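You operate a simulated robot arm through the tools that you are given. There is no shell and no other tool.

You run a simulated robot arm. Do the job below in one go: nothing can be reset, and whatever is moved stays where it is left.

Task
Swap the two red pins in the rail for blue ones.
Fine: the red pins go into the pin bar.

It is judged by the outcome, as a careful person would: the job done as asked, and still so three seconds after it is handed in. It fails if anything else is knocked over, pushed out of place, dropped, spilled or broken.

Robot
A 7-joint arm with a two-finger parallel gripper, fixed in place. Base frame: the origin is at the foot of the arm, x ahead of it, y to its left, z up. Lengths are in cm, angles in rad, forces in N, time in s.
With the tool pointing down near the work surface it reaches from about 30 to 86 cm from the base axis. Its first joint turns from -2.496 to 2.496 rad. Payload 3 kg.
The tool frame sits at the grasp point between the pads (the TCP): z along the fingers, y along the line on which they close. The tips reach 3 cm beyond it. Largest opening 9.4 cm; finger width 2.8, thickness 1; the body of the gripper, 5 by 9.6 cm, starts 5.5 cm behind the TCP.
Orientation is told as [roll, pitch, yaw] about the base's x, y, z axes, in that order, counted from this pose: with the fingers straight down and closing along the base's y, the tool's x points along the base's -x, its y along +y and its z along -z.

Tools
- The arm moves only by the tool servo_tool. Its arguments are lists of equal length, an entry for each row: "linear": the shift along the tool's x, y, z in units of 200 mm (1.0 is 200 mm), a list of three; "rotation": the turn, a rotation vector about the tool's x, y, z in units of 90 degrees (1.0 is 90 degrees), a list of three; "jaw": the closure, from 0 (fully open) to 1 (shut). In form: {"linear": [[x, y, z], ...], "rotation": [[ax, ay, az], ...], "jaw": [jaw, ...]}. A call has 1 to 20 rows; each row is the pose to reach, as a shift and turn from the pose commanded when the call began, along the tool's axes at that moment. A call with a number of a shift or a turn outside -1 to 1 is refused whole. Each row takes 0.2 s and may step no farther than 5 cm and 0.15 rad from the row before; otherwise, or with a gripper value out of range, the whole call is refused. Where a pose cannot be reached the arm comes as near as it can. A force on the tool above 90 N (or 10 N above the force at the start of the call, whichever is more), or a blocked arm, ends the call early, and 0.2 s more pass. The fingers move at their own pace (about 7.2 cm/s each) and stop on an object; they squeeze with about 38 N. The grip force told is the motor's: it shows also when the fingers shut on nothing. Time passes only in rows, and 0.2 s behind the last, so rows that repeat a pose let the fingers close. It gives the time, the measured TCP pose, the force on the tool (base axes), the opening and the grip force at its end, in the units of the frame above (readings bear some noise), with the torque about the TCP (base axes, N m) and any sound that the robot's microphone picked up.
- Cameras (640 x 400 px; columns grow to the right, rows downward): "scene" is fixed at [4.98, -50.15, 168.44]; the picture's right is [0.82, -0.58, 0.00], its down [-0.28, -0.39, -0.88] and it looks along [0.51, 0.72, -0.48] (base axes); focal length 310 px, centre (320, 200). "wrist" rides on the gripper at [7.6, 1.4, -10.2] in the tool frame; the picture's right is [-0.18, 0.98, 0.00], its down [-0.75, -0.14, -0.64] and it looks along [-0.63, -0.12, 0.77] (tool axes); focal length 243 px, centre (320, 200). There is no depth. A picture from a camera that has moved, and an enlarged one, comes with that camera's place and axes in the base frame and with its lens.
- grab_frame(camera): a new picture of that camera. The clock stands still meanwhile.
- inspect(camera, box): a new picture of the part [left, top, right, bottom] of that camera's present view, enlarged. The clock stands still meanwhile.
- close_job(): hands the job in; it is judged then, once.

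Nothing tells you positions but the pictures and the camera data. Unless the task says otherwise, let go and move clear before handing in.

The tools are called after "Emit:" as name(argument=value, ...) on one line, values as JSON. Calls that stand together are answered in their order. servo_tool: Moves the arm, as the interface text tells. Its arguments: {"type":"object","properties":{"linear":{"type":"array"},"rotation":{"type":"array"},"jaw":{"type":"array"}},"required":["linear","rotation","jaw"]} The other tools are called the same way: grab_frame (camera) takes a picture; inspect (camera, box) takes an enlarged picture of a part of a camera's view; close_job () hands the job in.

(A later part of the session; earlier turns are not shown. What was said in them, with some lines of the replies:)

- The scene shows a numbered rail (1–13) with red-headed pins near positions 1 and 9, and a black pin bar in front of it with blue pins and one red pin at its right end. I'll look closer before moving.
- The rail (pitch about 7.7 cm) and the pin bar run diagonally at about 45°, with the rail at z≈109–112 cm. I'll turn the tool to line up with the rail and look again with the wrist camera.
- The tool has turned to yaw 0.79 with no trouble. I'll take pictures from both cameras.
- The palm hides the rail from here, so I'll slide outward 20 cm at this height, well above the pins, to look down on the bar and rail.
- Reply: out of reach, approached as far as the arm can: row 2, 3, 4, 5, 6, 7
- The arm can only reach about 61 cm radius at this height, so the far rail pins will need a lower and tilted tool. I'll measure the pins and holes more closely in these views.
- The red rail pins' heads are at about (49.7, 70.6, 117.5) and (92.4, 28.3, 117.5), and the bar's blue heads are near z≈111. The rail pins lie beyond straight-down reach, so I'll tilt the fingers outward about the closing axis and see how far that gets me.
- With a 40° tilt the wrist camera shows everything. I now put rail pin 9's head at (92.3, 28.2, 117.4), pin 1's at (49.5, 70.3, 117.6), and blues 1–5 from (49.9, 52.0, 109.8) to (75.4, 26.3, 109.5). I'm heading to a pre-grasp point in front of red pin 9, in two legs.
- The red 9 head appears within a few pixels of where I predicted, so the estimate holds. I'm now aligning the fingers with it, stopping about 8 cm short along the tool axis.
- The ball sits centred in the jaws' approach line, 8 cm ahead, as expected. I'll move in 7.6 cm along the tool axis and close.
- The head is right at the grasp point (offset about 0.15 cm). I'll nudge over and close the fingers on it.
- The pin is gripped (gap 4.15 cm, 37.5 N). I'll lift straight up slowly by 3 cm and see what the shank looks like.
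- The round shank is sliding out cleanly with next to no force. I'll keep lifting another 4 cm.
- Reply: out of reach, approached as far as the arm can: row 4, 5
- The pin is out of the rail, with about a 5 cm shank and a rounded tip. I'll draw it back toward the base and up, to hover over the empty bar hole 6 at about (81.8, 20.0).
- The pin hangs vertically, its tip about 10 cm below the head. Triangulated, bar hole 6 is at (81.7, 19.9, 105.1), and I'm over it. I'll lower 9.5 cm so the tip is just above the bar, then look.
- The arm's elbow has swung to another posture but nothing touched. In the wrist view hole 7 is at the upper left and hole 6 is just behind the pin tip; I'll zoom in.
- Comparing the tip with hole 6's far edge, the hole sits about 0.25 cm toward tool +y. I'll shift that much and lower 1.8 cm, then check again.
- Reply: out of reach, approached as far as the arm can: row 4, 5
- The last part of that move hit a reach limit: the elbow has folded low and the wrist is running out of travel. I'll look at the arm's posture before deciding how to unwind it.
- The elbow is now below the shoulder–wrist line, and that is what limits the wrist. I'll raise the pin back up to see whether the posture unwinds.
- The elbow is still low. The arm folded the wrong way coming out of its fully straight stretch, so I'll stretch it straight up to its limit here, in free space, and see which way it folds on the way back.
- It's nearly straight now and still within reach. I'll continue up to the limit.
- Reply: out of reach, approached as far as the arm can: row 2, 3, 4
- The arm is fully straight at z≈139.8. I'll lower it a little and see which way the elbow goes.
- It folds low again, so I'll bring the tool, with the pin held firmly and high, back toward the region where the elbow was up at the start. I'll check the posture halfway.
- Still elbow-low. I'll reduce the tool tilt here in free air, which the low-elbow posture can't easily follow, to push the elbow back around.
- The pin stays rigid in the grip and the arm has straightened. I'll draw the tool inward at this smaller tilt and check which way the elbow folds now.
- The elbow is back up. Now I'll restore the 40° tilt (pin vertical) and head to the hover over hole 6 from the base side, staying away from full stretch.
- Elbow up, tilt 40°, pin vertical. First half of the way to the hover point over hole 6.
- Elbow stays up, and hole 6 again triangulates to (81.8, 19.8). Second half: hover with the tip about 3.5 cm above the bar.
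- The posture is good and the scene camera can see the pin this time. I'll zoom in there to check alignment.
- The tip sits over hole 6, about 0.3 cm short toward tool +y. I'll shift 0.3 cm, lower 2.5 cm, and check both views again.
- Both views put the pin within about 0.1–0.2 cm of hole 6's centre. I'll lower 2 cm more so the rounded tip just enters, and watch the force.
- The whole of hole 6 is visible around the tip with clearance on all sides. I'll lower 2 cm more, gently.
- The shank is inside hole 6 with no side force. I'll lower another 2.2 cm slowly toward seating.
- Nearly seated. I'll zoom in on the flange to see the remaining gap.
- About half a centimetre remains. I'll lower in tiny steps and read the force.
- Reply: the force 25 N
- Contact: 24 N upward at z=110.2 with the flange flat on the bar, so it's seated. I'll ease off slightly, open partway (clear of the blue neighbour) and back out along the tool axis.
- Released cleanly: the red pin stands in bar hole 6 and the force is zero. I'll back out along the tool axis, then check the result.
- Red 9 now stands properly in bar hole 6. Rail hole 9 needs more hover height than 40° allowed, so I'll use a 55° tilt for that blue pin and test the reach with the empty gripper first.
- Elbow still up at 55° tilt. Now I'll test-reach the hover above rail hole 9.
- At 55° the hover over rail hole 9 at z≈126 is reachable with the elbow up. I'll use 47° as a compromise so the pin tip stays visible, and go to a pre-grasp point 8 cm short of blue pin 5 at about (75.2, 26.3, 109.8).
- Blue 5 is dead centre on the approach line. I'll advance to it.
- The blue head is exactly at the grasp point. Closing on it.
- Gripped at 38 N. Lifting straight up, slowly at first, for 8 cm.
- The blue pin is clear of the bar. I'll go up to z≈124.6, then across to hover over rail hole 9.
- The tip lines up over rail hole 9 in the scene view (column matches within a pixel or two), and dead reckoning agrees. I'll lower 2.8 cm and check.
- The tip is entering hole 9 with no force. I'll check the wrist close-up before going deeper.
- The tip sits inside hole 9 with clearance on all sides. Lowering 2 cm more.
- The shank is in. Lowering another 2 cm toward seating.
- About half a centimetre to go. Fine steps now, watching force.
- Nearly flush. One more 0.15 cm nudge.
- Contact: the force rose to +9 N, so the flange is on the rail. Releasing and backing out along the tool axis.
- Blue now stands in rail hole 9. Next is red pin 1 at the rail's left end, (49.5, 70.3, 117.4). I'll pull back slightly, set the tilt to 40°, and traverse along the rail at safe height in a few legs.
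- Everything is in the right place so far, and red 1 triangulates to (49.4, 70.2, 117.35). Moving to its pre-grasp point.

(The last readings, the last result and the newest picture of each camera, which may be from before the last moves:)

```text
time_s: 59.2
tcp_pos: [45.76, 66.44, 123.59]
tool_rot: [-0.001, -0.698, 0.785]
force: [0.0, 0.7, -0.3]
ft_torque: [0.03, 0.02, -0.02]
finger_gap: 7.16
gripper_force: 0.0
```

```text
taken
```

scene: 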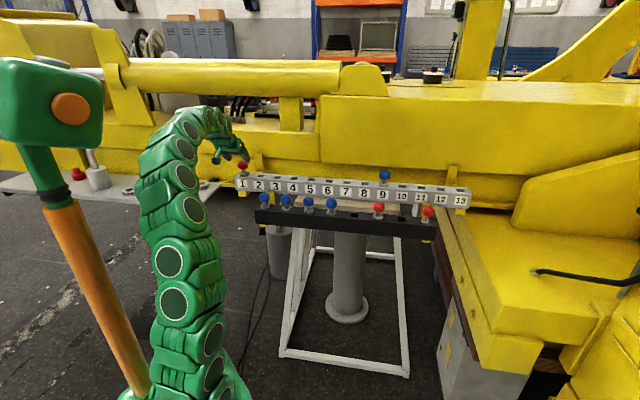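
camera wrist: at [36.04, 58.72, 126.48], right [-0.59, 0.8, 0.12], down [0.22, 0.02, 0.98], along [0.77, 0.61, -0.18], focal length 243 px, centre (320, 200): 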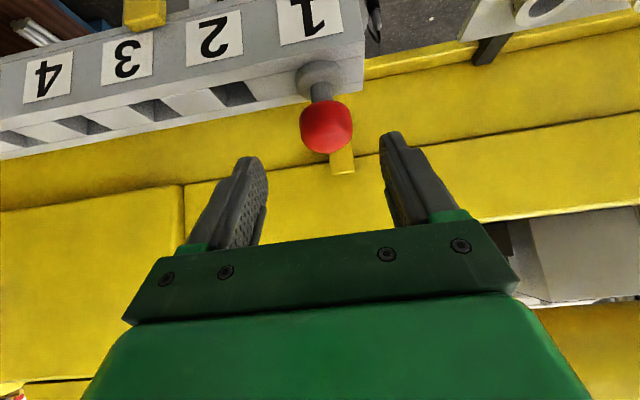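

Red 1 is about 0.45 cm toward tool +y; I'll correct for that and advance 7.6 cm.

Emit:
servo_tool(linear=[[0, 0.0225, 0.02], [0, 0.0225, 0.12], [0, 0.0225, 0.22], [0, 0.0225, 0.31], [0, 0.0225, 0.38], [0, 0.0225, 0.38]], rotation=[[0, 0, 0], [0, 0, 0], [0, 0, 0], [0, 0, 0], [0, 0, 0], [0, 0, 0]], jaw=[0.24, 0.24, 0.24, 0.24, 0.24, 0.24])

Emit:
grab_frame(camera="wrist")

```text
time_s: 60.6
tcp_pos: [48.91, 70.32, 117.8]
tool_rot: [0.0, -0.698, 0.785]
force: [-0.5, -0.2, -0.1]
ft_torque: [-0.04, -0.02, 0.01]
finger_gap: 7.14
gripper_force: 0.1
```

```text
taken
camera wrist: at [39.05, 62.56, 120.66], right [-0.6, 0.79, 0.12], down [0.22, 0.02, 0.98], along [0.77, 0.61, -0.18], focal length 243 px, centre (320, 200)
```

wrist: 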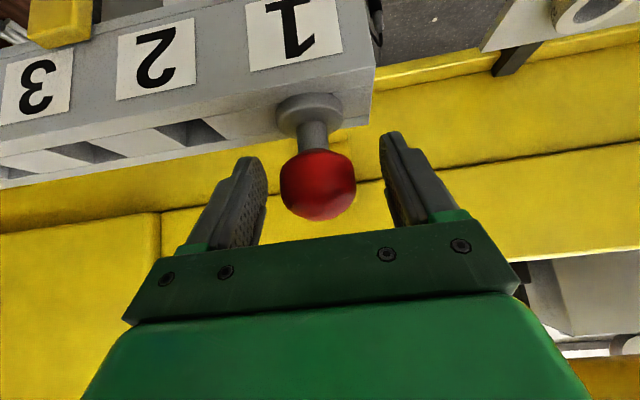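

The head is slightly farther away than before (about 0.4 cm), so I'll move out by that and close.

Emit:
servo_tool(linear=[[-0.0126, -0.004, 0.0154], [-0.0126, -0.004, 0.0154], [-0.0126, -0.004, 0.0154], [-0.0126, -0.004, 0.0154], [-0.0126, -0.004, 0.0154], [-0.0126, -0.004, 0.0154]], rotation=[[0, 0, 0], [0, 0, 0], [0, 0, 0], [0, 0, 0], [0, 0, 0], [0, 0, 0]], jaw=[0.24, 0.4, 0.55, 1, 1, 1])

Emit:
grab_frame(camera="wrist")

```text
time_s: 62.0
tcp_pos: [49.19, 70.55, 117.65]
tool_rot: [-0.001, -0.697, 0.785]
force: [2.0, -0.3, 1.7]
ft_torque: [0.02, -0.01, -0.01]
finger_gap: 4.19
gripper_force: 38.1
```

```text
taken
camera wrist: at [39.39, 62.82, 120.6], right [-0.6, 0.79, 0.12], down [0.22, 0.02, 0.98], along [0.77, 0.61, -0.18], focal length 243 px, centre (320, 200)
```

wrist: 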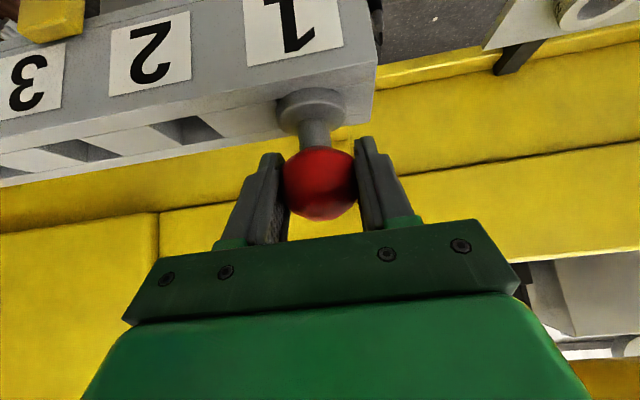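

Gripped. Lifting straight up 7.5 cm, slowly at first.

Emit:
servo_tool(linear=[[-0.0193, 0, -0.023], [-0.0386, 0, -0.046], [-0.0643, 0, -0.0766], [-0.1029, 0, -0.1226], [-0.1414, 0, -0.1685], [-0.18, 0, -0.2145], [-0.2186, 0, -0.2604], [-0.241, 0, -0.2873]], rotation=[[0, 0, 0], [0, 0, 0], [0, 0, 0], [0, 0, 0], [0, 0, 0], [0, 0, 0], [0, 0, 0], [0, 0, 0]], jaw=[1, 1, 1, 1, 1, 1, 1, 1])

Emit:
grab_frame(camera="wrist")

Emit:
grab_frame(camera="scene")

```text
time_s: 63.8
tcp_pos: [49.34, 70.46, 125.21]
tool_rot: [0.001, -0.696, 0.787]
force: [-0.7, -0.1, -1.9]
ft_torque: [0.03, -0.03, 0.01]
finger_gap: 4.22
gripper_force: 37.9
```

```text
taken
camera wrist: at [39.43, 62.74, 128.06], right [-0.6, 0.79, 0.12], down [0.22, 0.02, 0.98], along [0.77, 0.61, -0.18], focal length 243 px, centre (320, 200)
```

wrist: 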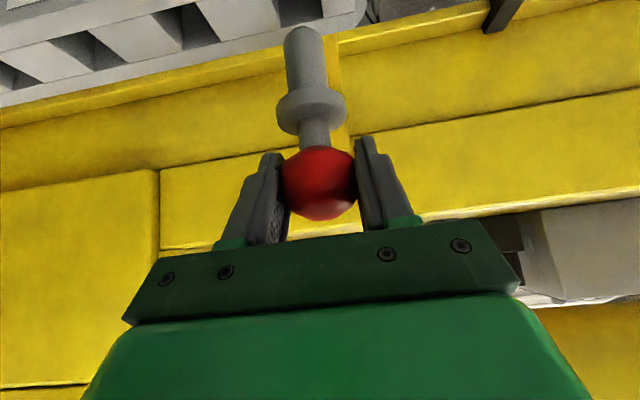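

```text
taken
```

scene: 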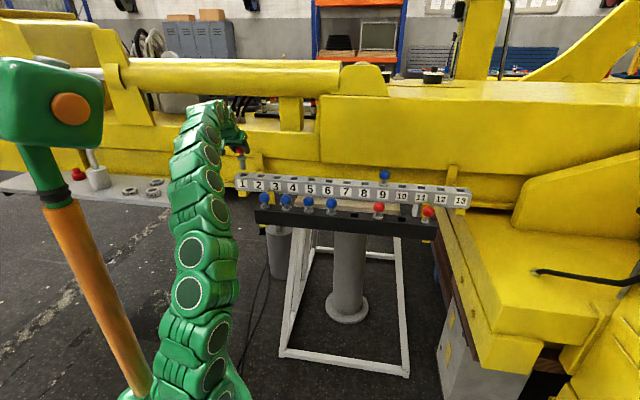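

The pin is out and clear, elbow up. I'll draw it in from the rail first, then carry it along toward bar hole 5, well above the other pins.

Emit:
servo_tool(linear=[[0.06, -0.02, -0.09], [0.17, -0.1, -0.2], [0.3, -0.22, -0.33], [0.42, -0.36, -0.44], [0.5265, -0.5, -0.5395]], rotation=[[0, 0, 0], [0, 0, 0], [0, 0, 0], [0, 0, 0], [0, 0, 0]], jaw=[1, 1, 1, 1, 1])

Emit:
grab_frame(camera="scene")

```text
time_s: 65.0
tcp_pos: [45.83, 52.87, 126.63]
tool_rot: [-0.002, -0.697, 0.786]
force: [0.5, 0.0, -2.1]
ft_torque: [0.0, 0.0, 0.0]
finger_gap: 4.2
gripper_force: 38.5
```

```text
taken
```

scene: 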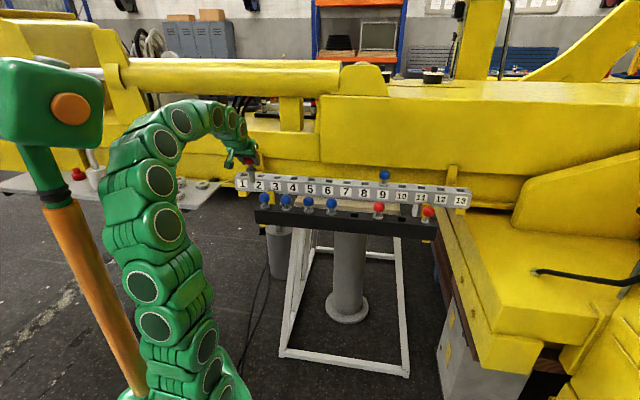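

Elbow still up. Carrying on along the bar at height in two legs to above hole 5.

Emit:
servo_tool(linear=[[0, -0.18, 0], [0, -0.4, 0], [0, -0.62, 0], [0, -0.84, 0], [0, -1.0, 0]], rotation=[[0, 0, 0], [0, 0, 0], [0, 0, 0], [0, 0, 0], [0, 0, 0]], jaw=[1, 1, 1, 1, 1])

Emit:
servo_tool(linear=[[-0.01, -0.18, 0.01], [-0.025, -0.4, 0.02], [-0.04, -0.62, 0.033], [-0.055, -0.82, 0.045], [-0.0628, -0.94, 0.0527], [-0.0628, -0.973, 0.0527], [-0.0628, -0.973, 0.0527]], rotation=[[0, 0, 0], [0, 0, 0], [0, 0, 0], [0, 0, 0], [0, 0, 0], [0, 0, 0], [0, 0, 0]], jaw=[1, 1, 1, 1, 1, 1, 1])

Emit:
grab_frame(camera="wrist")

Emit:
grab_frame(camera="scene")

```text
time_s: 66.2
tcp_pos: [59.9, 38.72, 126.7]
tool_rot: [0.001, -0.698, 0.785]
force: [0.2, -0.2, -2.7]
ft_torque: [0.0, -0.01, 0.04]
finger_gap: 4.17
gripper_force: 37.7
```

```text
time_s: 67.8
tcp_pos: [74.83, 26.14, 126.71]
tool_rot: [0.0, -0.698, 0.785]
force: [-0.7, 0.4, -2.2]
ft_torque: [0.01, 0.03, -0.01]
finger_gap: 4.19
gripper_force: 37.7
```

```text
taken
camera wrist: at [64.98, 18.36, 129.57], right [-0.6, 0.79, 0.12], down [0.22, 0.02, 0.98], along [0.77, 0.61, -0.18], focal length 243 px, centre (320, 200)
```

wrist: 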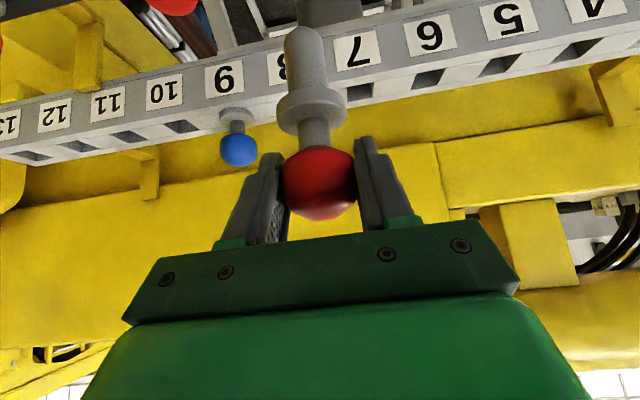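

```text
taken
```

scene: 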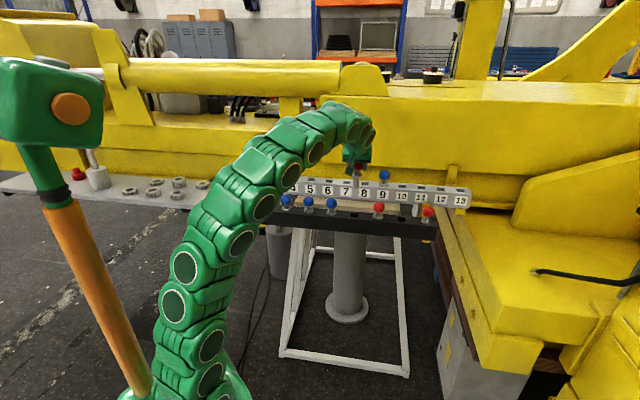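

I'm over bar hole 5. I'll lower 10 cm so the tip is just above the bar, then check.

Emit:
servo_tool(linear=[[0.05, -0.0045, 0.063], [0.12, -0.0045, 0.1465], [0.19, -0.0045, 0.23], [0.25, -0.0045, 0.3015], [0.3, -0.0045, 0.361], [0.3176, -0.0045, 0.386], [0.3176, -0.0045, 0.386]], rotation=[[0, 0, 0], [0, 0, 0], [0, 0, 0], [0, 0, 0], [0, 0, 0], [0, 0, 0], [0, 0, 0]], jaw=[1, 1, 1, 1, 1, 1, 1])

Emit:
inspect(camera="wrist", box=[240, 0, 400, 100])

Emit:
inspect(camera="scene", box=[310, 160, 408, 235])

```text
time_s: 69.4
tcp_pos: [74.92, 26.21, 116.75]
tool_rot: [0.0, -0.696, 0.785]
force: [-0.1, -0.2, -1.8]
ft_torque: [0.02, 0.05, 0.0]
finger_gap: 4.16
gripper_force: 37.9
```

```text
4.00 times, centred on (320, 50) of wrist
camera zoom: at [65.08, 18.34, 119.58], right [-0.6, 0.79, 0.12], down [0.22, 0.02, 0.98], along [0.77, 0.61, -0.18], focal length 970 px, centre (320, 800)
```

zoom: 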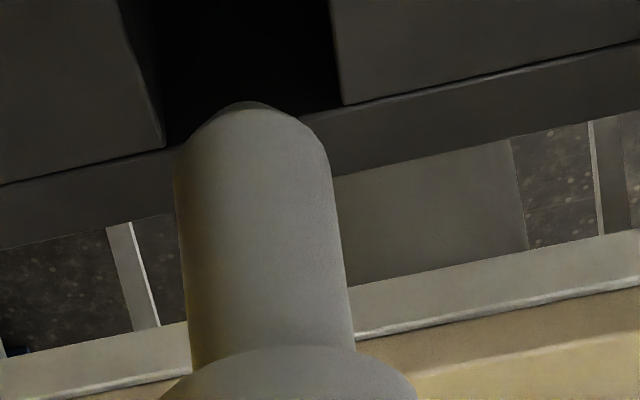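

```text
5.33 times, centred on (359, 198) of scene
camera zoom: at [4.98, -50.15, 168.44], right [0.82, -0.58, 0.0], down [-0.28, -0.39, -0.88], along [0.51, 0.72, -0.48], focal length 1652 px, centre (112, 213)
```

zoom: 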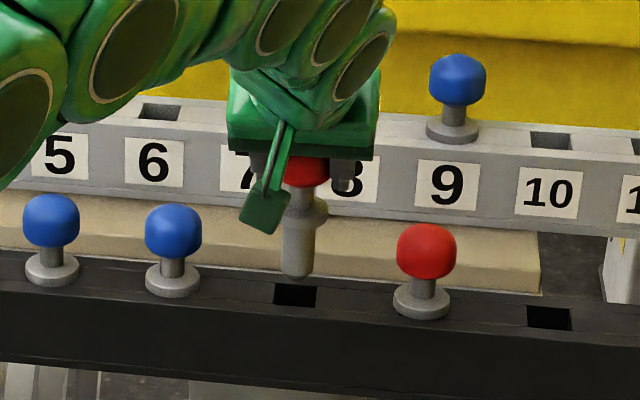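

This matches the alignment I had at hole 6. Lowering 4 cm gently into hole 5.

Emit:
servo_tool(linear=[[0.0161, 0, 0.0191], [0.0321, 0, 0.0383], [0.0482, 0, 0.0575], [0.0643, 0, 0.0766], [0.0804, 0, 0.0958], [0.0964, 0, 0.1149], [0.1125, 0, 0.134], [0.1286, 0, 0.1532]], rotation=[[0, 0, 0], [0, 0, 0], [0, 0, 0], [0, 0, 0], [0, 0, 0], [0, 0, 0], [0, 0, 0], [0, 0, 0]], jaw=[1, 1, 1, 1, 1, 1, 1, 1])

Emit:
inspect(camera="wrist", box=[240, 0, 400, 100])

```text
time_s: 71.2
tcp_pos: [74.95, 26.01, 112.68]
tool_rot: [0.001, -0.697, 0.785]
force: [-0.8, 0.1, -2.4]
ft_torque: [-0.03, -0.01, 0.01]
finger_gap: 4.17
gripper_force: 37.9
```

```text
4.00 times, centred on (320, 50) of wrist
camera zoom: at [65.06, 18.38, 115.62], right [-0.6, 0.79, 0.12], down [0.22, 0.02, 0.98], along [0.77, 0.61, -0.18], focal length 970 px, centre (320, 800)
```

zoom: 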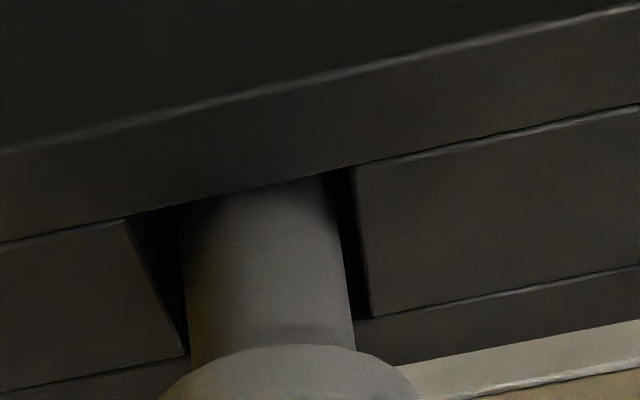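

In the hole with no force. Lowering 2.1 cm, then final fine steps.

Emit:
servo_tool(linear=[[0.0145, 0, 0.0172], [0.0289, 0, 0.0345], [0.0434, 0, 0.0517], [0.0579, 0, 0.0689], [0.0675, 0, 0.0804]], rotation=[[0, 0, 0], [0, 0, 0], [0, 0, 0], [0, 0, 0], [0, 0, 0]], jaw=[1, 1, 1, 1, 1])

Emit:
servo_tool(linear=[[0.0032, 0, 0.0038], [0.0064, 0, 0.0077], [0.008, 0, 0.0096]], rotation=[[0, 0, 0], [0, 0, 0], [0, 0, 0]], jaw=[1, 1, 1])

Emit:
inspect(camera="wrist", box=[240, 60, 400, 160])

```text
time_s: 72.4
tcp_pos: [74.89, 26.13, 110.62]
tool_rot: [0.001, -0.697, 0.786]
force: [-0.2, 0.2, -2.7]
ft_torque: [0.01, 0.03, 0.04]
finger_gap: 4.16
gripper_force: 37.9
```

```text
time_s: 73.2
tcp_pos: [74.9, 26.07, 110.47]
tool_rot: [-0.001, -0.697, 0.785]
force: [0.1, -0.4, -2.9]
ft_torque: [0.02, 0.0, -0.02]
finger_gap: 4.17
gripper_force: 38.2
```

```text
4.00 times, centred on (320, 110) of wrist
camera zoom: at [65.1, 18.34, 113.24], right [-0.6, 0.79, 0.12], down [0.22, 0.02, 0.98], along [0.77, 0.61, -0.18], focal length 970 px, centre (320, 560)
```

zoom: 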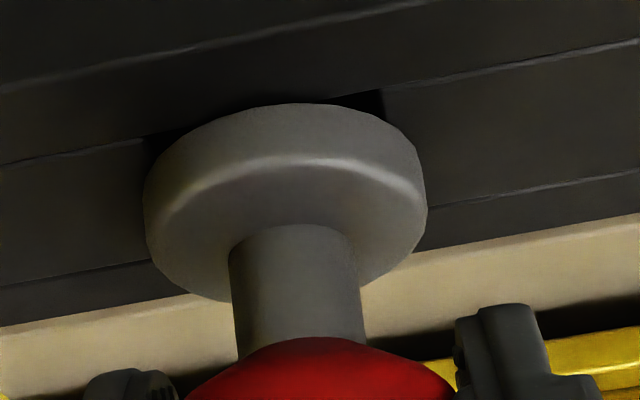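

Just a couple of millimetres remain. Fine steps to contact.

Emit:
servo_tool(linear=[[0.0024, 0, 0.0029], [0.0048, 0, 0.0057]], rotation=[[0, 0, 0], [0, 0, 0]], jaw=[1, 1])

```text
time_s: 73.8
tcp_pos: [74.98, 26.2, 110.35]
tool_rot: [-0.002, -0.698, 0.786]
force: [0.6, 0.6, 2.3]
ft_torque: [0.02, 0.11, -0.01]
finger_gap: 4.17
gripper_force: 38.4
```

First contact. One last 0.1 cm, then release and back out along the tool axis.

Emit:
servo_tool(linear=[[0.0032, 0, 0.0038], [0.0032, 0, 0.0038]], rotation=[[0, 0, 0], [0, 0, 0]], jaw=[1, 1])

Emit:
servo_tool(linear=[[0, 0, 0], [0, 0, 0], [0, 0, 0], [0, 0, 0], [0, 0, -0.06], [0, 0, -0.16], [0, 0, -0.28], [0, 0, -0.4], [0, 0, -0.5]], rotation=[[0, 0, 0], [0, 0, 0], [0, 0, 0], [0, 0, 0], [0, 0, 0], [0, 0, 0], [0, 0, 0], [0, 0, 0], [0, 0, 0]], jaw=[0.6, 0.24, 0.24, 0.24, 0.24, 0.24, 0.24, 0.24, 0.24])

Emit:
grab_frame(camera="wrist")

Emit:
grab_frame(camera="scene")

```text
time_s: 74.4
tcp_pos: [74.91, 26.14, 110.29]
tool_rot: [0.001, -0.7, 0.785]
force: [-5.9, -1.7, 19.7]
ft_torque: [-0.2, 0.55, -0.03]
finger_gap: 4.15
gripper_force: 38.1
```

```text
time_s: 76.4
tcp_pos: [70.47, 21.59, 117.84]
tool_rot: [0.0, -0.697, 0.785]
force: [0.8, 0.3, -0.1]
ft_torque: [0.02, -0.01, -0.02]
finger_gap: 7.14
gripper_force: 0.1
```

```text
taken
camera wrist: at [60.62, 13.78, 120.69], right [-0.59, 0.8, 0.12], down [0.22, 0.02, 0.98], along [0.77, 0.61, -0.18], focal length 243 px, centre (320, 200)
```

wrist: 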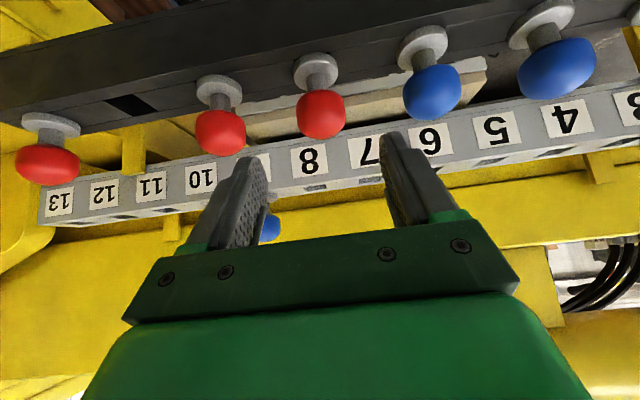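

```text
taken
```

scene: 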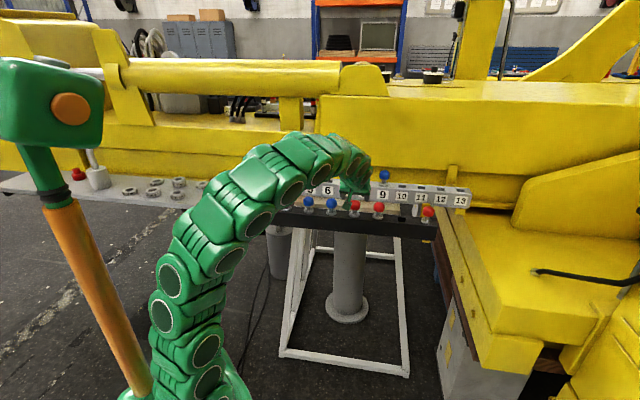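

Red pins now stand in bar holes 5 and 6, both seated. Last move: blue 1 at about (49.4, 51.9, 109.9) into rail hole 1. Traversing along the front of the bar at safe height.

Emit:
servo_tool(linear=[[-0.04, 0.1, -0.045], [-0.064, 0.3, -0.0766], [-0.064, 0.52, -0.0766], [-0.064, 0.72, -0.0766], [-0.064, 0.905, -0.0766]], rotation=[[0, 0, 0], [0, 0, 0], [0, 0, 0], [0, 0, 0], [0, 0, 0]], jaw=[0.24, 0.24, 0.24, 0.24, 0.24])

Emit:
servo_tool(linear=[[0, 0.2, 0], [-0.01, 0.42, 0.01], [-0.02, 0.64, 0.02], [-0.04, 0.82, 0.035], [0.01, 0.89, 0.12], [0.0646, 0.905, 0.1938], [0.0646, 0.905, 0.1938]], rotation=[[0, 0, 0], [0, 0, 0], [0, 0, 0], [0, 0, 0], [0, 0, 0], [0, 0, 0], [0, 0, 0]], jaw=[0.24, 0.24, 0.24, 0.24, 0.24, 0.24, 0.24])

Emit:
grab_frame(camera="wrist")

Emit:
grab_frame(camera="scene")

```text
time_s: 77.6
tcp_pos: [57.5, 34.38, 119.79]
tool_rot: [0.0, -0.699, 0.784]
force: [0.7, -0.7, -0.3]
ft_torque: [-0.04, 0.0, 0.01]
finger_gap: 7.13
gripper_force: 0.1
```

```text
time_s: 79.2
tcp_pos: [45.78, 48.32, 116.13]
tool_rot: [0.0, -0.699, 0.785]
force: [-0.2, 0.8, 0.0]
ft_torque: [-0.02, -0.04, 0.0]
finger_gap: 7.13
gripper_force: 0.1
```

```text
taken
camera wrist: at [35.91, 40.49, 118.95], right [-0.6, 0.79, 0.12], down [0.22, 0.02, 0.98], along [0.77, 0.61, -0.18], focal length 243 px, centre (320, 200)
```

wrist: 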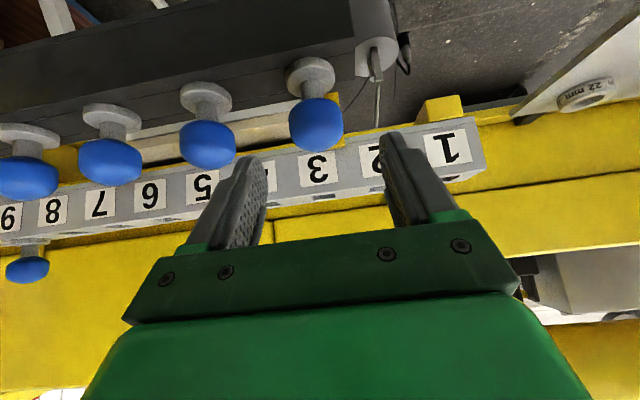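

```text
taken
```

scene: 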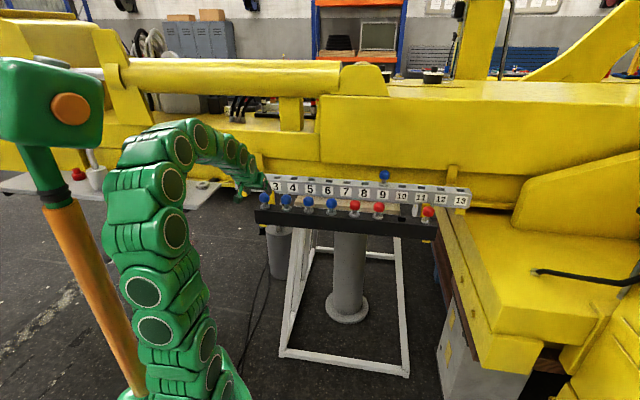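

Blue 1 is almost centred (about 0.3 cm toward −y). I'll correct and advance.

Emit:
servo_tool(linear=[[0, -0.0145, 0.03], [0, -0.0145, 0.13], [0, -0.0145, 0.23], [0, -0.0145, 0.32], [0, -0.0145, 0.385], [0, -0.0145, 0.385]], rotation=[[0, 0, 0], [0, 0, 0], [0, 0, 0], [0, 0, 0], [0, 0, 0], [0, 0, 0]], jaw=[0.24, 0.24, 0.24, 0.24, 0.24, 0.24])

Emit:
grab_frame(camera="wrist")

```text
time_s: 80.6
tcp_pos: [49.57, 51.57, 110.06]
tool_rot: [0.001, -0.696, 0.787]
force: [0.6, 1.2, 0.2]
ft_torque: [-0.01, 0.04, -0.02]
finger_gap: 7.16
gripper_force: 0.2
```

```text
taken
camera wrist: at [39.68, 43.73, 112.92], right [-0.6, 0.79, 0.12], down [0.22, 0.02, 0.98], along [0.77, 0.61, -0.18], focal length 243 px, centre (320, 200)
```

wrist: 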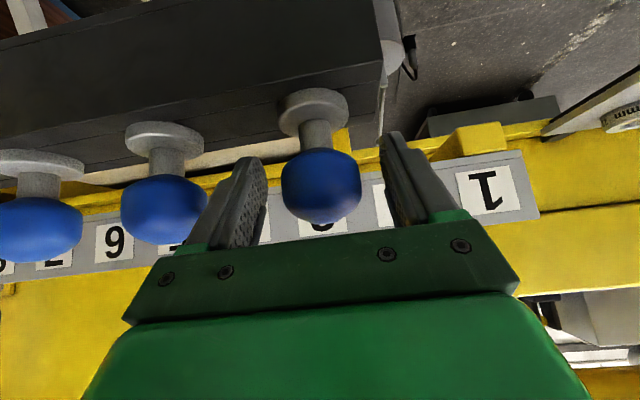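

The head is at the grasp point. Closing on it, then lifting slowly.

Emit:
servo_tool(linear=[[0, 0, 0], [0, 0, 0], [0, 0, 0], [0, 0, 0], [0, 0, 0]], rotation=[[0, 0, 0], [0, 0, 0], [0, 0, 0], [0, 0, 0], [0, 0, 0]], jaw=[0.4, 0.55, 1, 1, 1])

Emit:
grab_frame(camera="wrist")

```text
time_s: 81.8
tcp_pos: [49.42, 51.46, 110.18]
tool_rot: [0.001, -0.697, 0.785]
force: [-1.6, 0.0, -0.1]
ft_torque: [0.03, 0.0, -0.03]
finger_gap: 4.19
gripper_force: 38.1
```

```text
taken
camera wrist: at [39.68, 43.74, 112.94], right [-0.6, 0.79, 0.12], down [0.22, 0.02, 0.98], along [0.77, 0.61, -0.18], focal length 243 px, centre (320, 200)
```

wrist: 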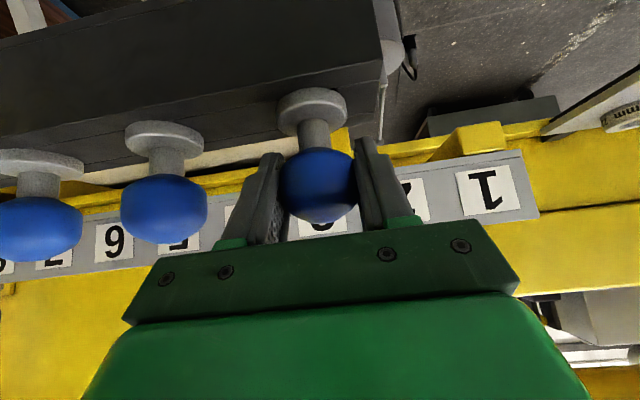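

Gripped. Lifting straight up about 15 cm to clear the rail height, slow at first.

Emit:
servo_tool(linear=[[-0.0193, 0, -0.023], [-0.0386, 0, -0.046], [-0.0643, 0, -0.0766], [-0.1029, 0, -0.1226], [-0.1479, 0, -0.1762], [-0.1993, 0, -0.2375], [-0.27, 0, -0.3217], [-0.3471, 0, -0.4136], [-0.4242, 0, -0.5056], [-0.4885, 0, -0.582]], rotation=[[0, 0, 0], [0, 0, 0], [0, 0, 0], [0, 0, 0], [0, 0, 0], [0, 0, 0], [0, 0, 0], [0, 0, 0], [0, 0, 0], [0, 0, 0]], jaw=[1, 1, 1, 1, 1, 1, 1, 1, 1, 1])

Emit:
grab_frame(camera="wrist")

Emit:
grab_frame(camera="scene")

```text
time_s: 84.0
tcp_pos: [49.57, 51.52, 125.3]
tool_rot: [0.001, -0.694, 0.784]
force: [0.1, 1.0, -2.3]
ft_torque: [0.02, 0.02, 0.0]
finger_gap: 4.16
gripper_force: 37.3
```

```text
taken
camera wrist: at [39.69, 43.76, 128.22], right [-0.6, 0.79, 0.12], down [0.22, 0.02, 0.98], along [0.77, 0.61, -0.18], focal length 243 px, centre (320, 200)
```

wrist: 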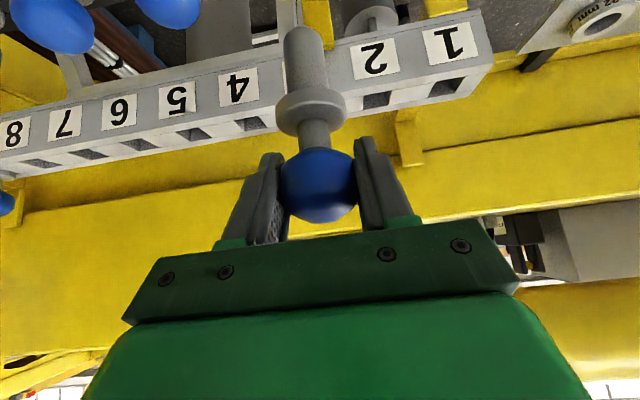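

```text
taken
```

scene: 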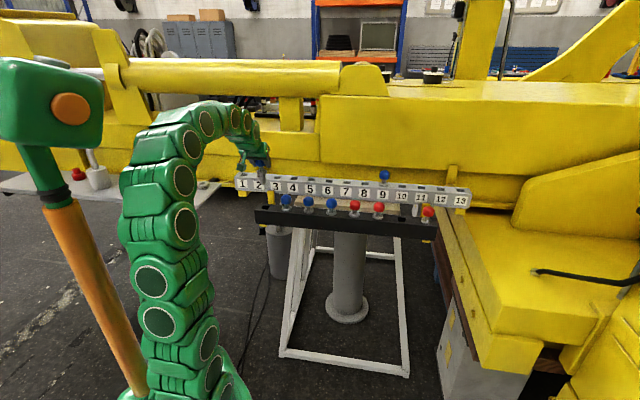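

Clear of the bar. Moving across at this height to hover over rail hole 1.

Emit:
servo_tool(linear=[[-0.06, 0.08, 0.05], [-0.16, 0.21, 0.134], [-0.27, 0.36, 0.226], [-0.38, 0.51, 0.319], [-0.46, 0.62, 0.386], [-0.508, 0.6845, 0.4263], [-0.508, 0.6845, 0.4263]], rotation=[[0, 0, 0], [0, 0, 0], [0, 0, 0], [0, 0, 0], [0, 0, 0], [0, 0, 0], [0, 0, 0]], jaw=[1, 1, 1, 1, 1, 1, 1])

Emit:
grab_frame(camera="wrist")

Emit:
inspect(camera="scene", box=[200, 130, 298, 205])

```text
time_s: 85.6
tcp_pos: [49.27, 70.73, 125.31]
tool_rot: [0.0, -0.696, 0.786]
force: [0.1, 0.7, -2.4]
ft_torque: [0.0, -0.03, 0.01]
finger_gap: 4.17
gripper_force: 38.1
```

```text
taken
camera wrist: at [39.45, 62.89, 128.2], right [-0.59, 0.8, 0.12], down [0.22, 0.02, 0.98], along [0.77, 0.61, -0.18], focal length 243 px, centre (320, 200)
```

wrist: 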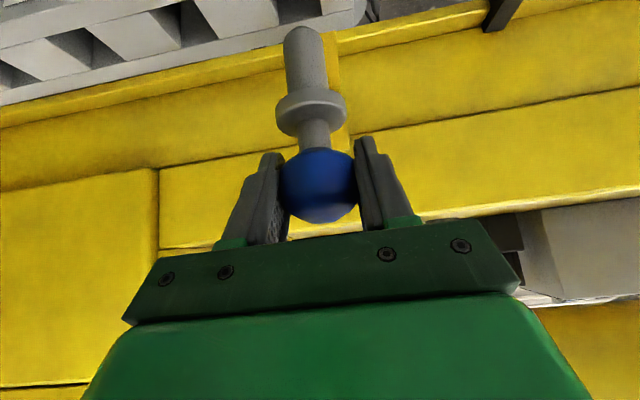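

```text
5.33 times, centred on (249, 168) of scene
camera zoom: at [4.98, -50.15, 168.44], right [0.82, -0.58, 0.0], down [-0.28, -0.39, -0.88], along [0.51, 0.72, -0.48], focal length 1652 px, centre (699, 373)
```

zoom: 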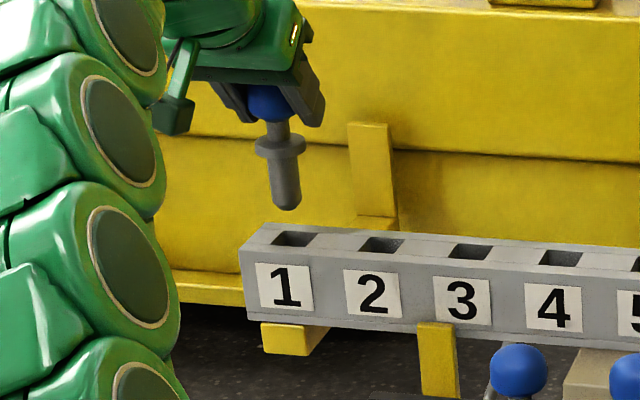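

This matches the pose right after lifting red 1. I'll lower about 2.9 cm to where the tip should be at the hole, and check.

Emit:
servo_tool(linear=[[0.0193, -0.003, 0.023], [0.0386, -0.004, 0.046], [0.0579, -0.004, 0.0689], [0.0771, -0.004, 0.0919], [0.0932, -0.004, 0.1111], [0.0932, -0.004, 0.1111]], rotation=[[0, 0, 0], [0, 0, 0], [0, 0, 0], [0, 0, 0], [0, 0, 0], [0, 0, 0]], jaw=[1, 1, 1, 1, 1, 1])

Emit:
inspect(camera="wrist", box=[240, 0, 400, 100])

Emit:
inspect(camera="scene", box=[200, 130, 298, 205])

```text
time_s: 87.0
tcp_pos: [49.3, 70.62, 122.35]
tool_rot: [0.001, -0.695, 0.786]
force: [0.7, 0.1, -2.0]
ft_torque: [0.01, -0.07, -0.02]
finger_gap: 4.2
gripper_force: 38.0
```

```text
4.00 times, centred on (320, 50) of wrist
camera zoom: at [39.52, 62.81, 125.22], right [-0.6, 0.79, 0.12], down [0.22, 0.02, 0.98], along [0.77, 0.61, -0.18], focal length 970 px, centre (320, 800)
```

zoom: 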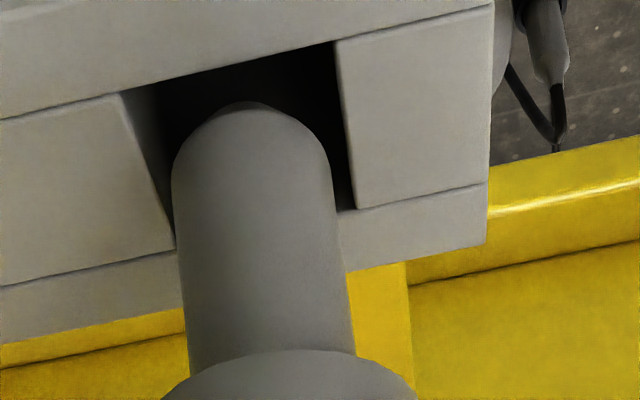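

```text
5.33 times, centred on (249, 168) of scene
camera zoom: at [4.98, -50.15, 168.44], right [0.82, -0.58, 0.0], down [-0.28, -0.39, -0.88], along [0.51, 0.72, -0.48], focal length 1652 px, centre (699, 373)
```

zoom: 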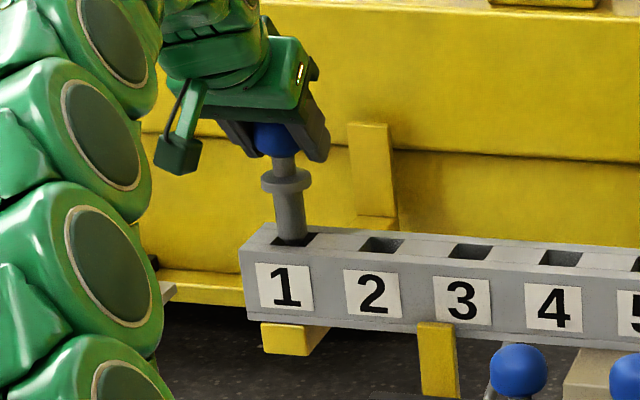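

The tip is in rail hole 1 with even clearance. Lowering 2.5 cm gently, with a 0.1 cm trim.

Emit:
servo_tool(linear=[[0.0129, -0.004, 0.0153], [0.0257, -0.005, 0.0306], [0.0386, -0.005, 0.046], [0.0514, -0.005, 0.0613], [0.0643, -0.005, 0.0766], [0.0804, -0.005, 0.0958]], rotation=[[0, 0, 0], [0, 0, 0], [0, 0, 0], [0, 0, 0], [0, 0, 0], [0, 0, 0]], jaw=[1, 1, 1, 1, 1, 1])

Emit:
inspect(camera="wrist", box=[240, 0, 400, 100])

```text
time_s: 88.4
tcp_pos: [49.45, 70.52, 119.74]
tool_rot: [0.0, -0.697, 0.787]
force: [0.8, 0.1, -2.0]
ft_torque: [-0.02, 0.02, -0.01]
finger_gap: 4.18
gripper_force: 37.8
```

```text
4.00 times, centred on (320, 50) of wrist
camera zoom: at [39.54, 62.72, 122.73], right [-0.6, 0.79, 0.12], down [0.22, 0.02, 0.98], along [0.77, 0.61, -0.18], focal length 970 px, centre (320, 800)
```

zoom: 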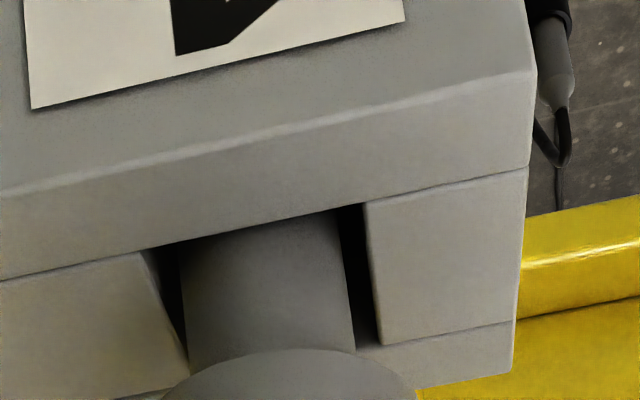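

In the hole with no force. Lowering 1.8 cm, then fine steps to contact.

Emit:
servo_tool(linear=[[0.0129, 0, 0.0153], [0.0257, 0, 0.0306], [0.0386, 0, 0.046], [0.0514, 0, 0.0613], [0.0579, 0, 0.0689]], rotation=[[0, 0, 0], [0, 0, 0], [0, 0, 0], [0, 0, 0], [0, 0, 0]], jaw=[1, 1, 1, 1, 1])

Emit:
servo_tool(linear=[[0.0032, 0, 0.0038], [0.0064, 0, 0.0077]], rotation=[[0, 0, 0], [0, 0, 0]], jaw=[1, 1])

Emit:
inspect(camera="wrist", box=[240, 60, 400, 160])

```text
time_s: 89.6
tcp_pos: [49.39, 70.41, 117.9]
tool_rot: [0.0, -0.697, 0.786]
force: [-0.1, 0.3, -2.4]
ft_torque: [-0.01, 0.01, 0.01]
finger_gap: 4.2
gripper_force: 38.0
```

```text
time_s: 90.2
tcp_pos: [49.36, 70.4, 117.85]
tool_rot: [0.0, -0.698, 0.785]
force: [0.4, -0.4, -1.5]
ft_torque: [0.0, -0.02, -0.01]
finger_gap: 4.18
gripper_force: 38.1
```

```text
4.00 times, centred on (320, 110) of wrist
camera zoom: at [39.51, 62.7, 120.71], right [-0.6, 0.79, 0.12], down [0.22, 0.02, 0.98], along [0.77, 0.61, -0.18], focal length 970 px, centre (320, 560)
```

zoom: 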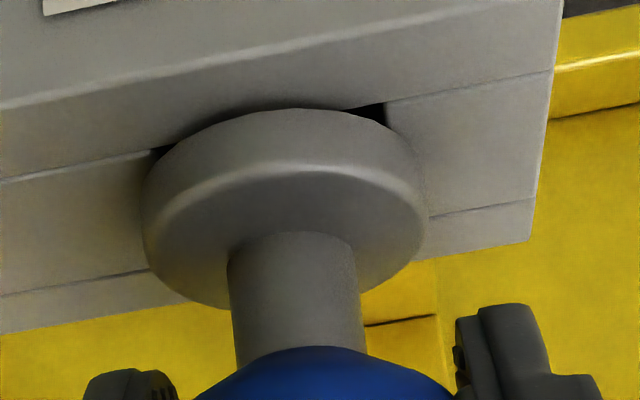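

Almost flush. Another 0.2 cm in fine steps.

Emit:
servo_tool(linear=[[0.0024, 0, 0.0029], [0.0048, 0, 0.0057], [0.0064, 0, 0.0077]], rotation=[[0, 0, 0], [0, 0, 0], [0, 0, 0]], jaw=[1, 1, 1])

```text
time_s: 91.0
tcp_pos: [49.31, 70.46, 117.64]
tool_rot: [-0.001, -0.696, 0.784]
force: [0.0, 0.4, -2.6]
ft_torque: [-0.02, 0.05, -0.02]
finger_gap: 4.18
gripper_force: 37.8
```

No contact yet. Another 0.2 cm.

Emit:
servo_tool(linear=[[0.0024, 0, 0.0029], [0.0048, 0, 0.0057], [0.0064, 0, 0.0077]], rotation=[[0, 0, 0], [0, 0, 0], [0, 0, 0]], jaw=[1, 1, 1])

Emit:
inspect(camera="wrist", box=[240, 60, 400, 160])

```text
time_s: 91.8
tcp_pos: [49.34, 70.53, 117.57]
tool_rot: [0.0, -0.697, 0.786]
force: [-0.8, -0.8, 8.2]
ft_torque: [-0.21, 0.14, -0.02]
finger_gap: 4.15
gripper_force: 37.9
```

```text
4.00 times, centred on (320, 110) of wrist
camera zoom: at [39.52, 62.69, 120.44], right [-0.6, 0.79, 0.12], down [0.22, 0.02, 0.98], along [0.77, 0.61, -0.18], focal length 970 px, centre (320, 560)
```

zoom: 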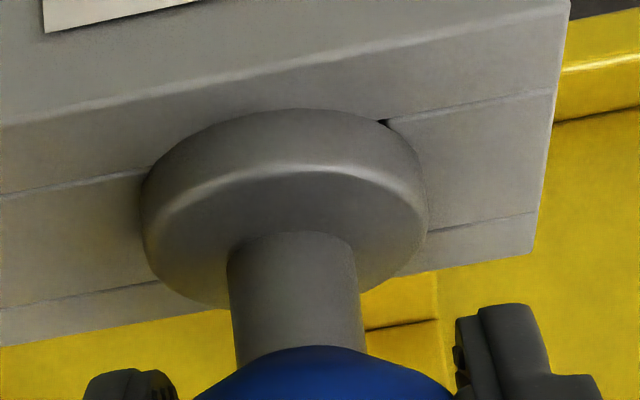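

Contact (+8 N) and the flange is flush with the rail. Releasing and backing out along the tool axis.

Emit:
servo_tool(linear=[[0, 0, 0], [0, 0, 0], [0, 0, 0], [0, 0, 0], [0, 0, -0.06], [0, 0, -0.16], [0, 0, -0.28], [0, 0, -0.4], [0, 0, -0.5]], rotation=[[0, 0, 0], [0, 0, 0], [0, 0, 0], [0, 0, 0], [0, 0, 0], [0, 0, 0], [0, 0, 0], [0, 0, 0], [0, 0, 0]], jaw=[0.6, 0.24, 0.24, 0.24, 0.24, 0.24, 0.24, 0.24, 0.24])

Emit:
grab_frame(camera="wrist")

Emit:
grab_frame(camera="scene")

```text
time_s: 93.8
tcp_pos: [44.74, 66.06, 125.15]
tool_rot: [0.0, -0.697, 0.785]
force: [-0.3, -0.2, -0.4]
ft_torque: [-0.02, -0.01, -0.01]
finger_gap: 7.17
gripper_force: 0.1
```

```text
taken
camera wrist: at [34.93, 58.13, 128.02], right [-0.6, 0.79, 0.12], down [0.22, 0.02, 0.98], along [0.77, 0.61, -0.18], focal length 243 px, centre (320, 200)
```

wrist: 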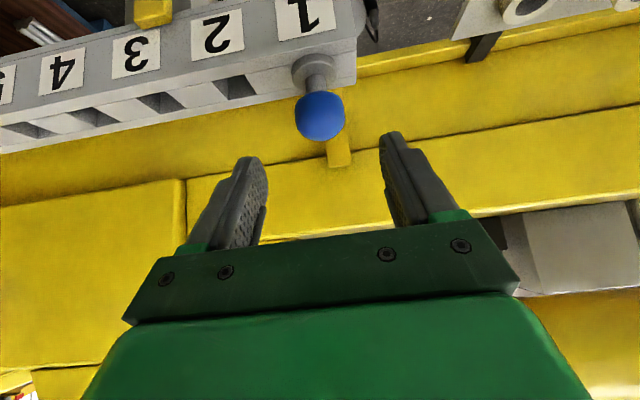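

```text
taken
```

scene: 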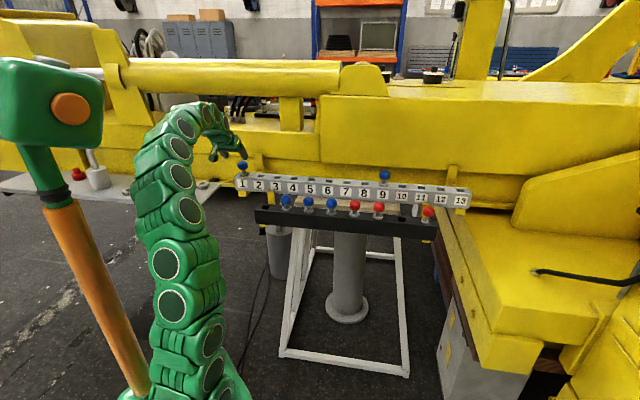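

Blue pins now stand in rail holes 1 and 9, and both reds are in the bar. I'll draw the arm well clear and check every pin close up.

Emit:
servo_tool(linear=[[0.1, 0, -0.12], [0.22, 0, -0.26], [0.34, 0, -0.38], [0.44, 0, -0.46], [0.5, 0, -0.5]], rotation=[[0, 0, 0], [0, 0, 0], [0, 0, 0], [0, 0, 0], [0, 0, 0]], jaw=[0.24, 0.24, 0.24, 0.24, 0.24])

Emit:
inspect(camera="scene", box=[225, 140, 355, 240])

Emit:
inspect(camera="scene", box=[345, 150, 475, 250])

Emit:
grab_frame(camera="scene")

```text
time_s: 95.2
tcp_pos: [37.29, 56.45, 121.47]
tool_rot: [0.023, -0.613, 0.746]
force: [-0.4, -0.9, -0.3]
ft_torque: [-0.01, -0.02, -0.01]
finger_gap: 7.14
gripper_force: 0.1
stopped in row 5: the arm was blocked; the commanded pose is now the measured one
```

```text
4.00 times, centred on (290, 190) of scene
camera zoom: at [4.98, -50.15, 168.44], right [0.82, -0.58, 0.0], down [-0.28, -0.39, -0.88], along [0.51, 0.72, -0.48], focal length 1239 px, centre (440, 240)
```

zoom: 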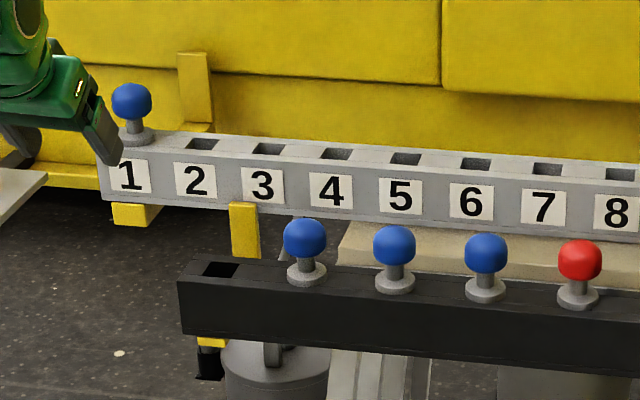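

```text
4.00 times, centred on (410, 200) of scene
camera zoom: at [4.98, -50.15, 168.44], right [0.82, -0.58, 0.0], down [-0.28, -0.39, -0.88], along [0.51, 0.72, -0.48], focal length 1239 px, centre (-40, 200)
```

zoom: 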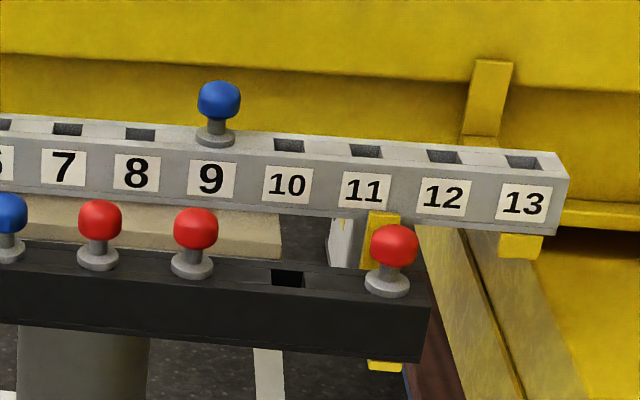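

```text
taken
```

scene: 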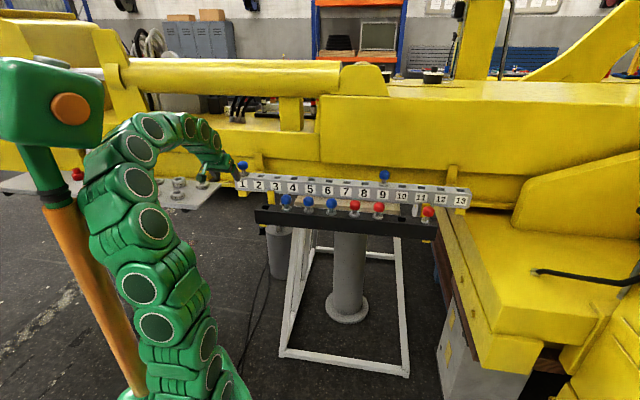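

All pins are where they should be, but the last retreat was reported as blocked: the elbow may have come up against the green/orange post on the left. I'll look closely before moving.

Emit:
inspect(camera="scene", box=[0, 40, 260, 240])

Emit:
inspect(camera="scene", box=[0, 200, 260, 400])

Emit:
grab_frame(camera="wrist")

```text
2.00 times, centred on (130, 140) of scene
camera zoom: at [4.98, -50.15, 168.44], right [0.82, -0.58, 0.0], down [-0.28, -0.39, -0.88], along [0.51, 0.72, -0.48], focal length 620 px, centre (700, 320)
```

zoom: 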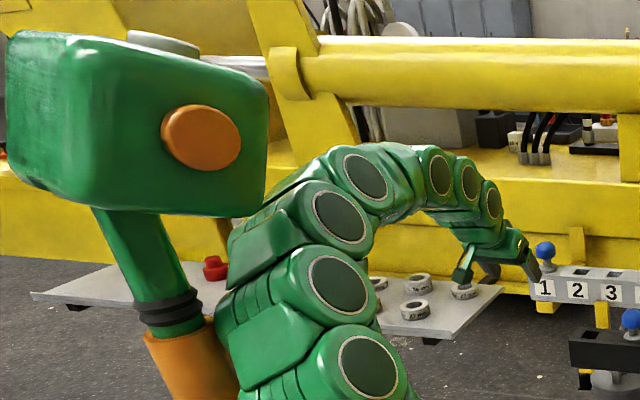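

```text
2.00 times, centred on (130, 300) of scene
camera zoom: at [4.98, -50.15, 168.44], right [0.82, -0.58, 0.0], down [-0.28, -0.39, -0.88], along [0.51, 0.72, -0.48], focal length 620 px, centre (700, 0)
```

zoom: 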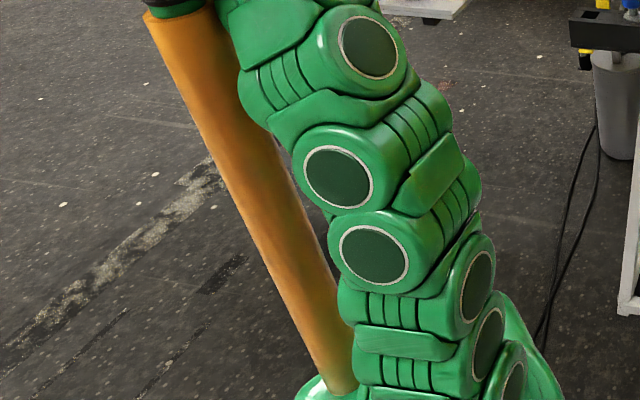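

```text
taken
camera wrist: at [27.58, 49.04, 125.4], right [-0.57, 0.81, 0.12], down [0.29, 0.06, 0.96], along [0.77, 0.58, -0.27], focal length 243 px, centre (320, 200)
```

wrist: 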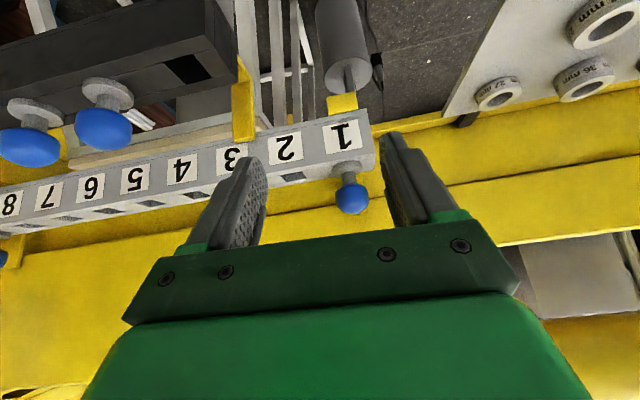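

The post and head belong to the robot's own base, and they stand where they did at the start; the folded elbow just met them. Nothing else was touched. I'll ease the arm away, out and to the right, so it rests free.

Emit:
servo_tool(linear=[[-0.04, -0.06, 0.02], [-0.09, -0.16, 0.04], [-0.12, -0.28, 0.06], [-0.14, -0.4, 0.06], [-0.14, -0.4, 0.06]], rotation=[[0, 0, 0], [0, 0, 0], [0, 0, 0], [0, 0, 0], [0, 0, 0]], jaw=[0.24, 0.24, 0.24, 0.24, 0.24])

Emit:
grab_frame(camera="scene")

Emit:
grab_frame(camera="wrist")

```text
time_s: 96.4
tcp_pos: [44.94, 52.64, 122.02]
tool_rot: [0.017, -0.613, 0.753]
force: [0.2, 0.4, -0.6]
ft_torque: [0.0, 0.02, -0.02]
finger_gap: 7.16
gripper_force: 0.1
```

```text
taken
```

scene: 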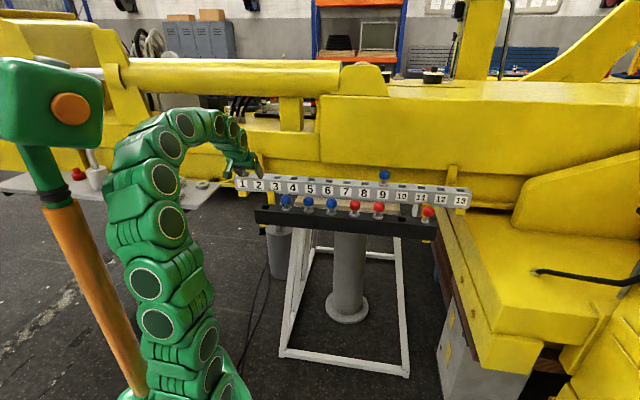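

```text
taken
camera wrist: at [35.11, 45.3, 125.89], right [-0.57, 0.81, 0.12], down [0.28, 0.06, 0.96], along [0.77, 0.58, -0.27], focal length 243 px, centre (320, 200)
```

wrist: 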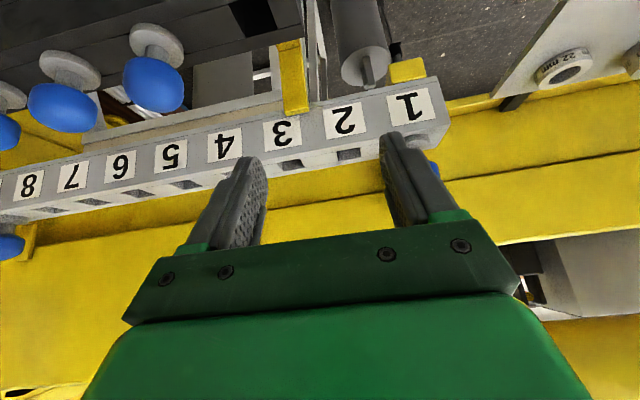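

The arm is free and clear, with zero force and an open, empty gripper. The rail holds blue pins in 1 and 9, and the two removed reds are seated in bar holes 5 and 6 with everything else untouched. I'm handing it in.

Emit:
close_job()

```text
The job is handed in.
```

The two red pins in the rail are swapped for blue ones, and the job is handed in. I checked every pin in the camera views before handing in.

- **Rail:** blue pins are now in holes 1 and 9, seated flush.
- **Pin bar:** the two removed reds are in holes 5 and 6. The red that was already in hole 8 is untouched, and three blues remain in holes 2–4.

While I was drawing the arm back after the last pin, a move stopped short as "blocked". The elbow appears to have met the green and orange post on the robot's own base. The post looks unmoved in the pictures. I eased the arm away, and nothing else looks disturbed.
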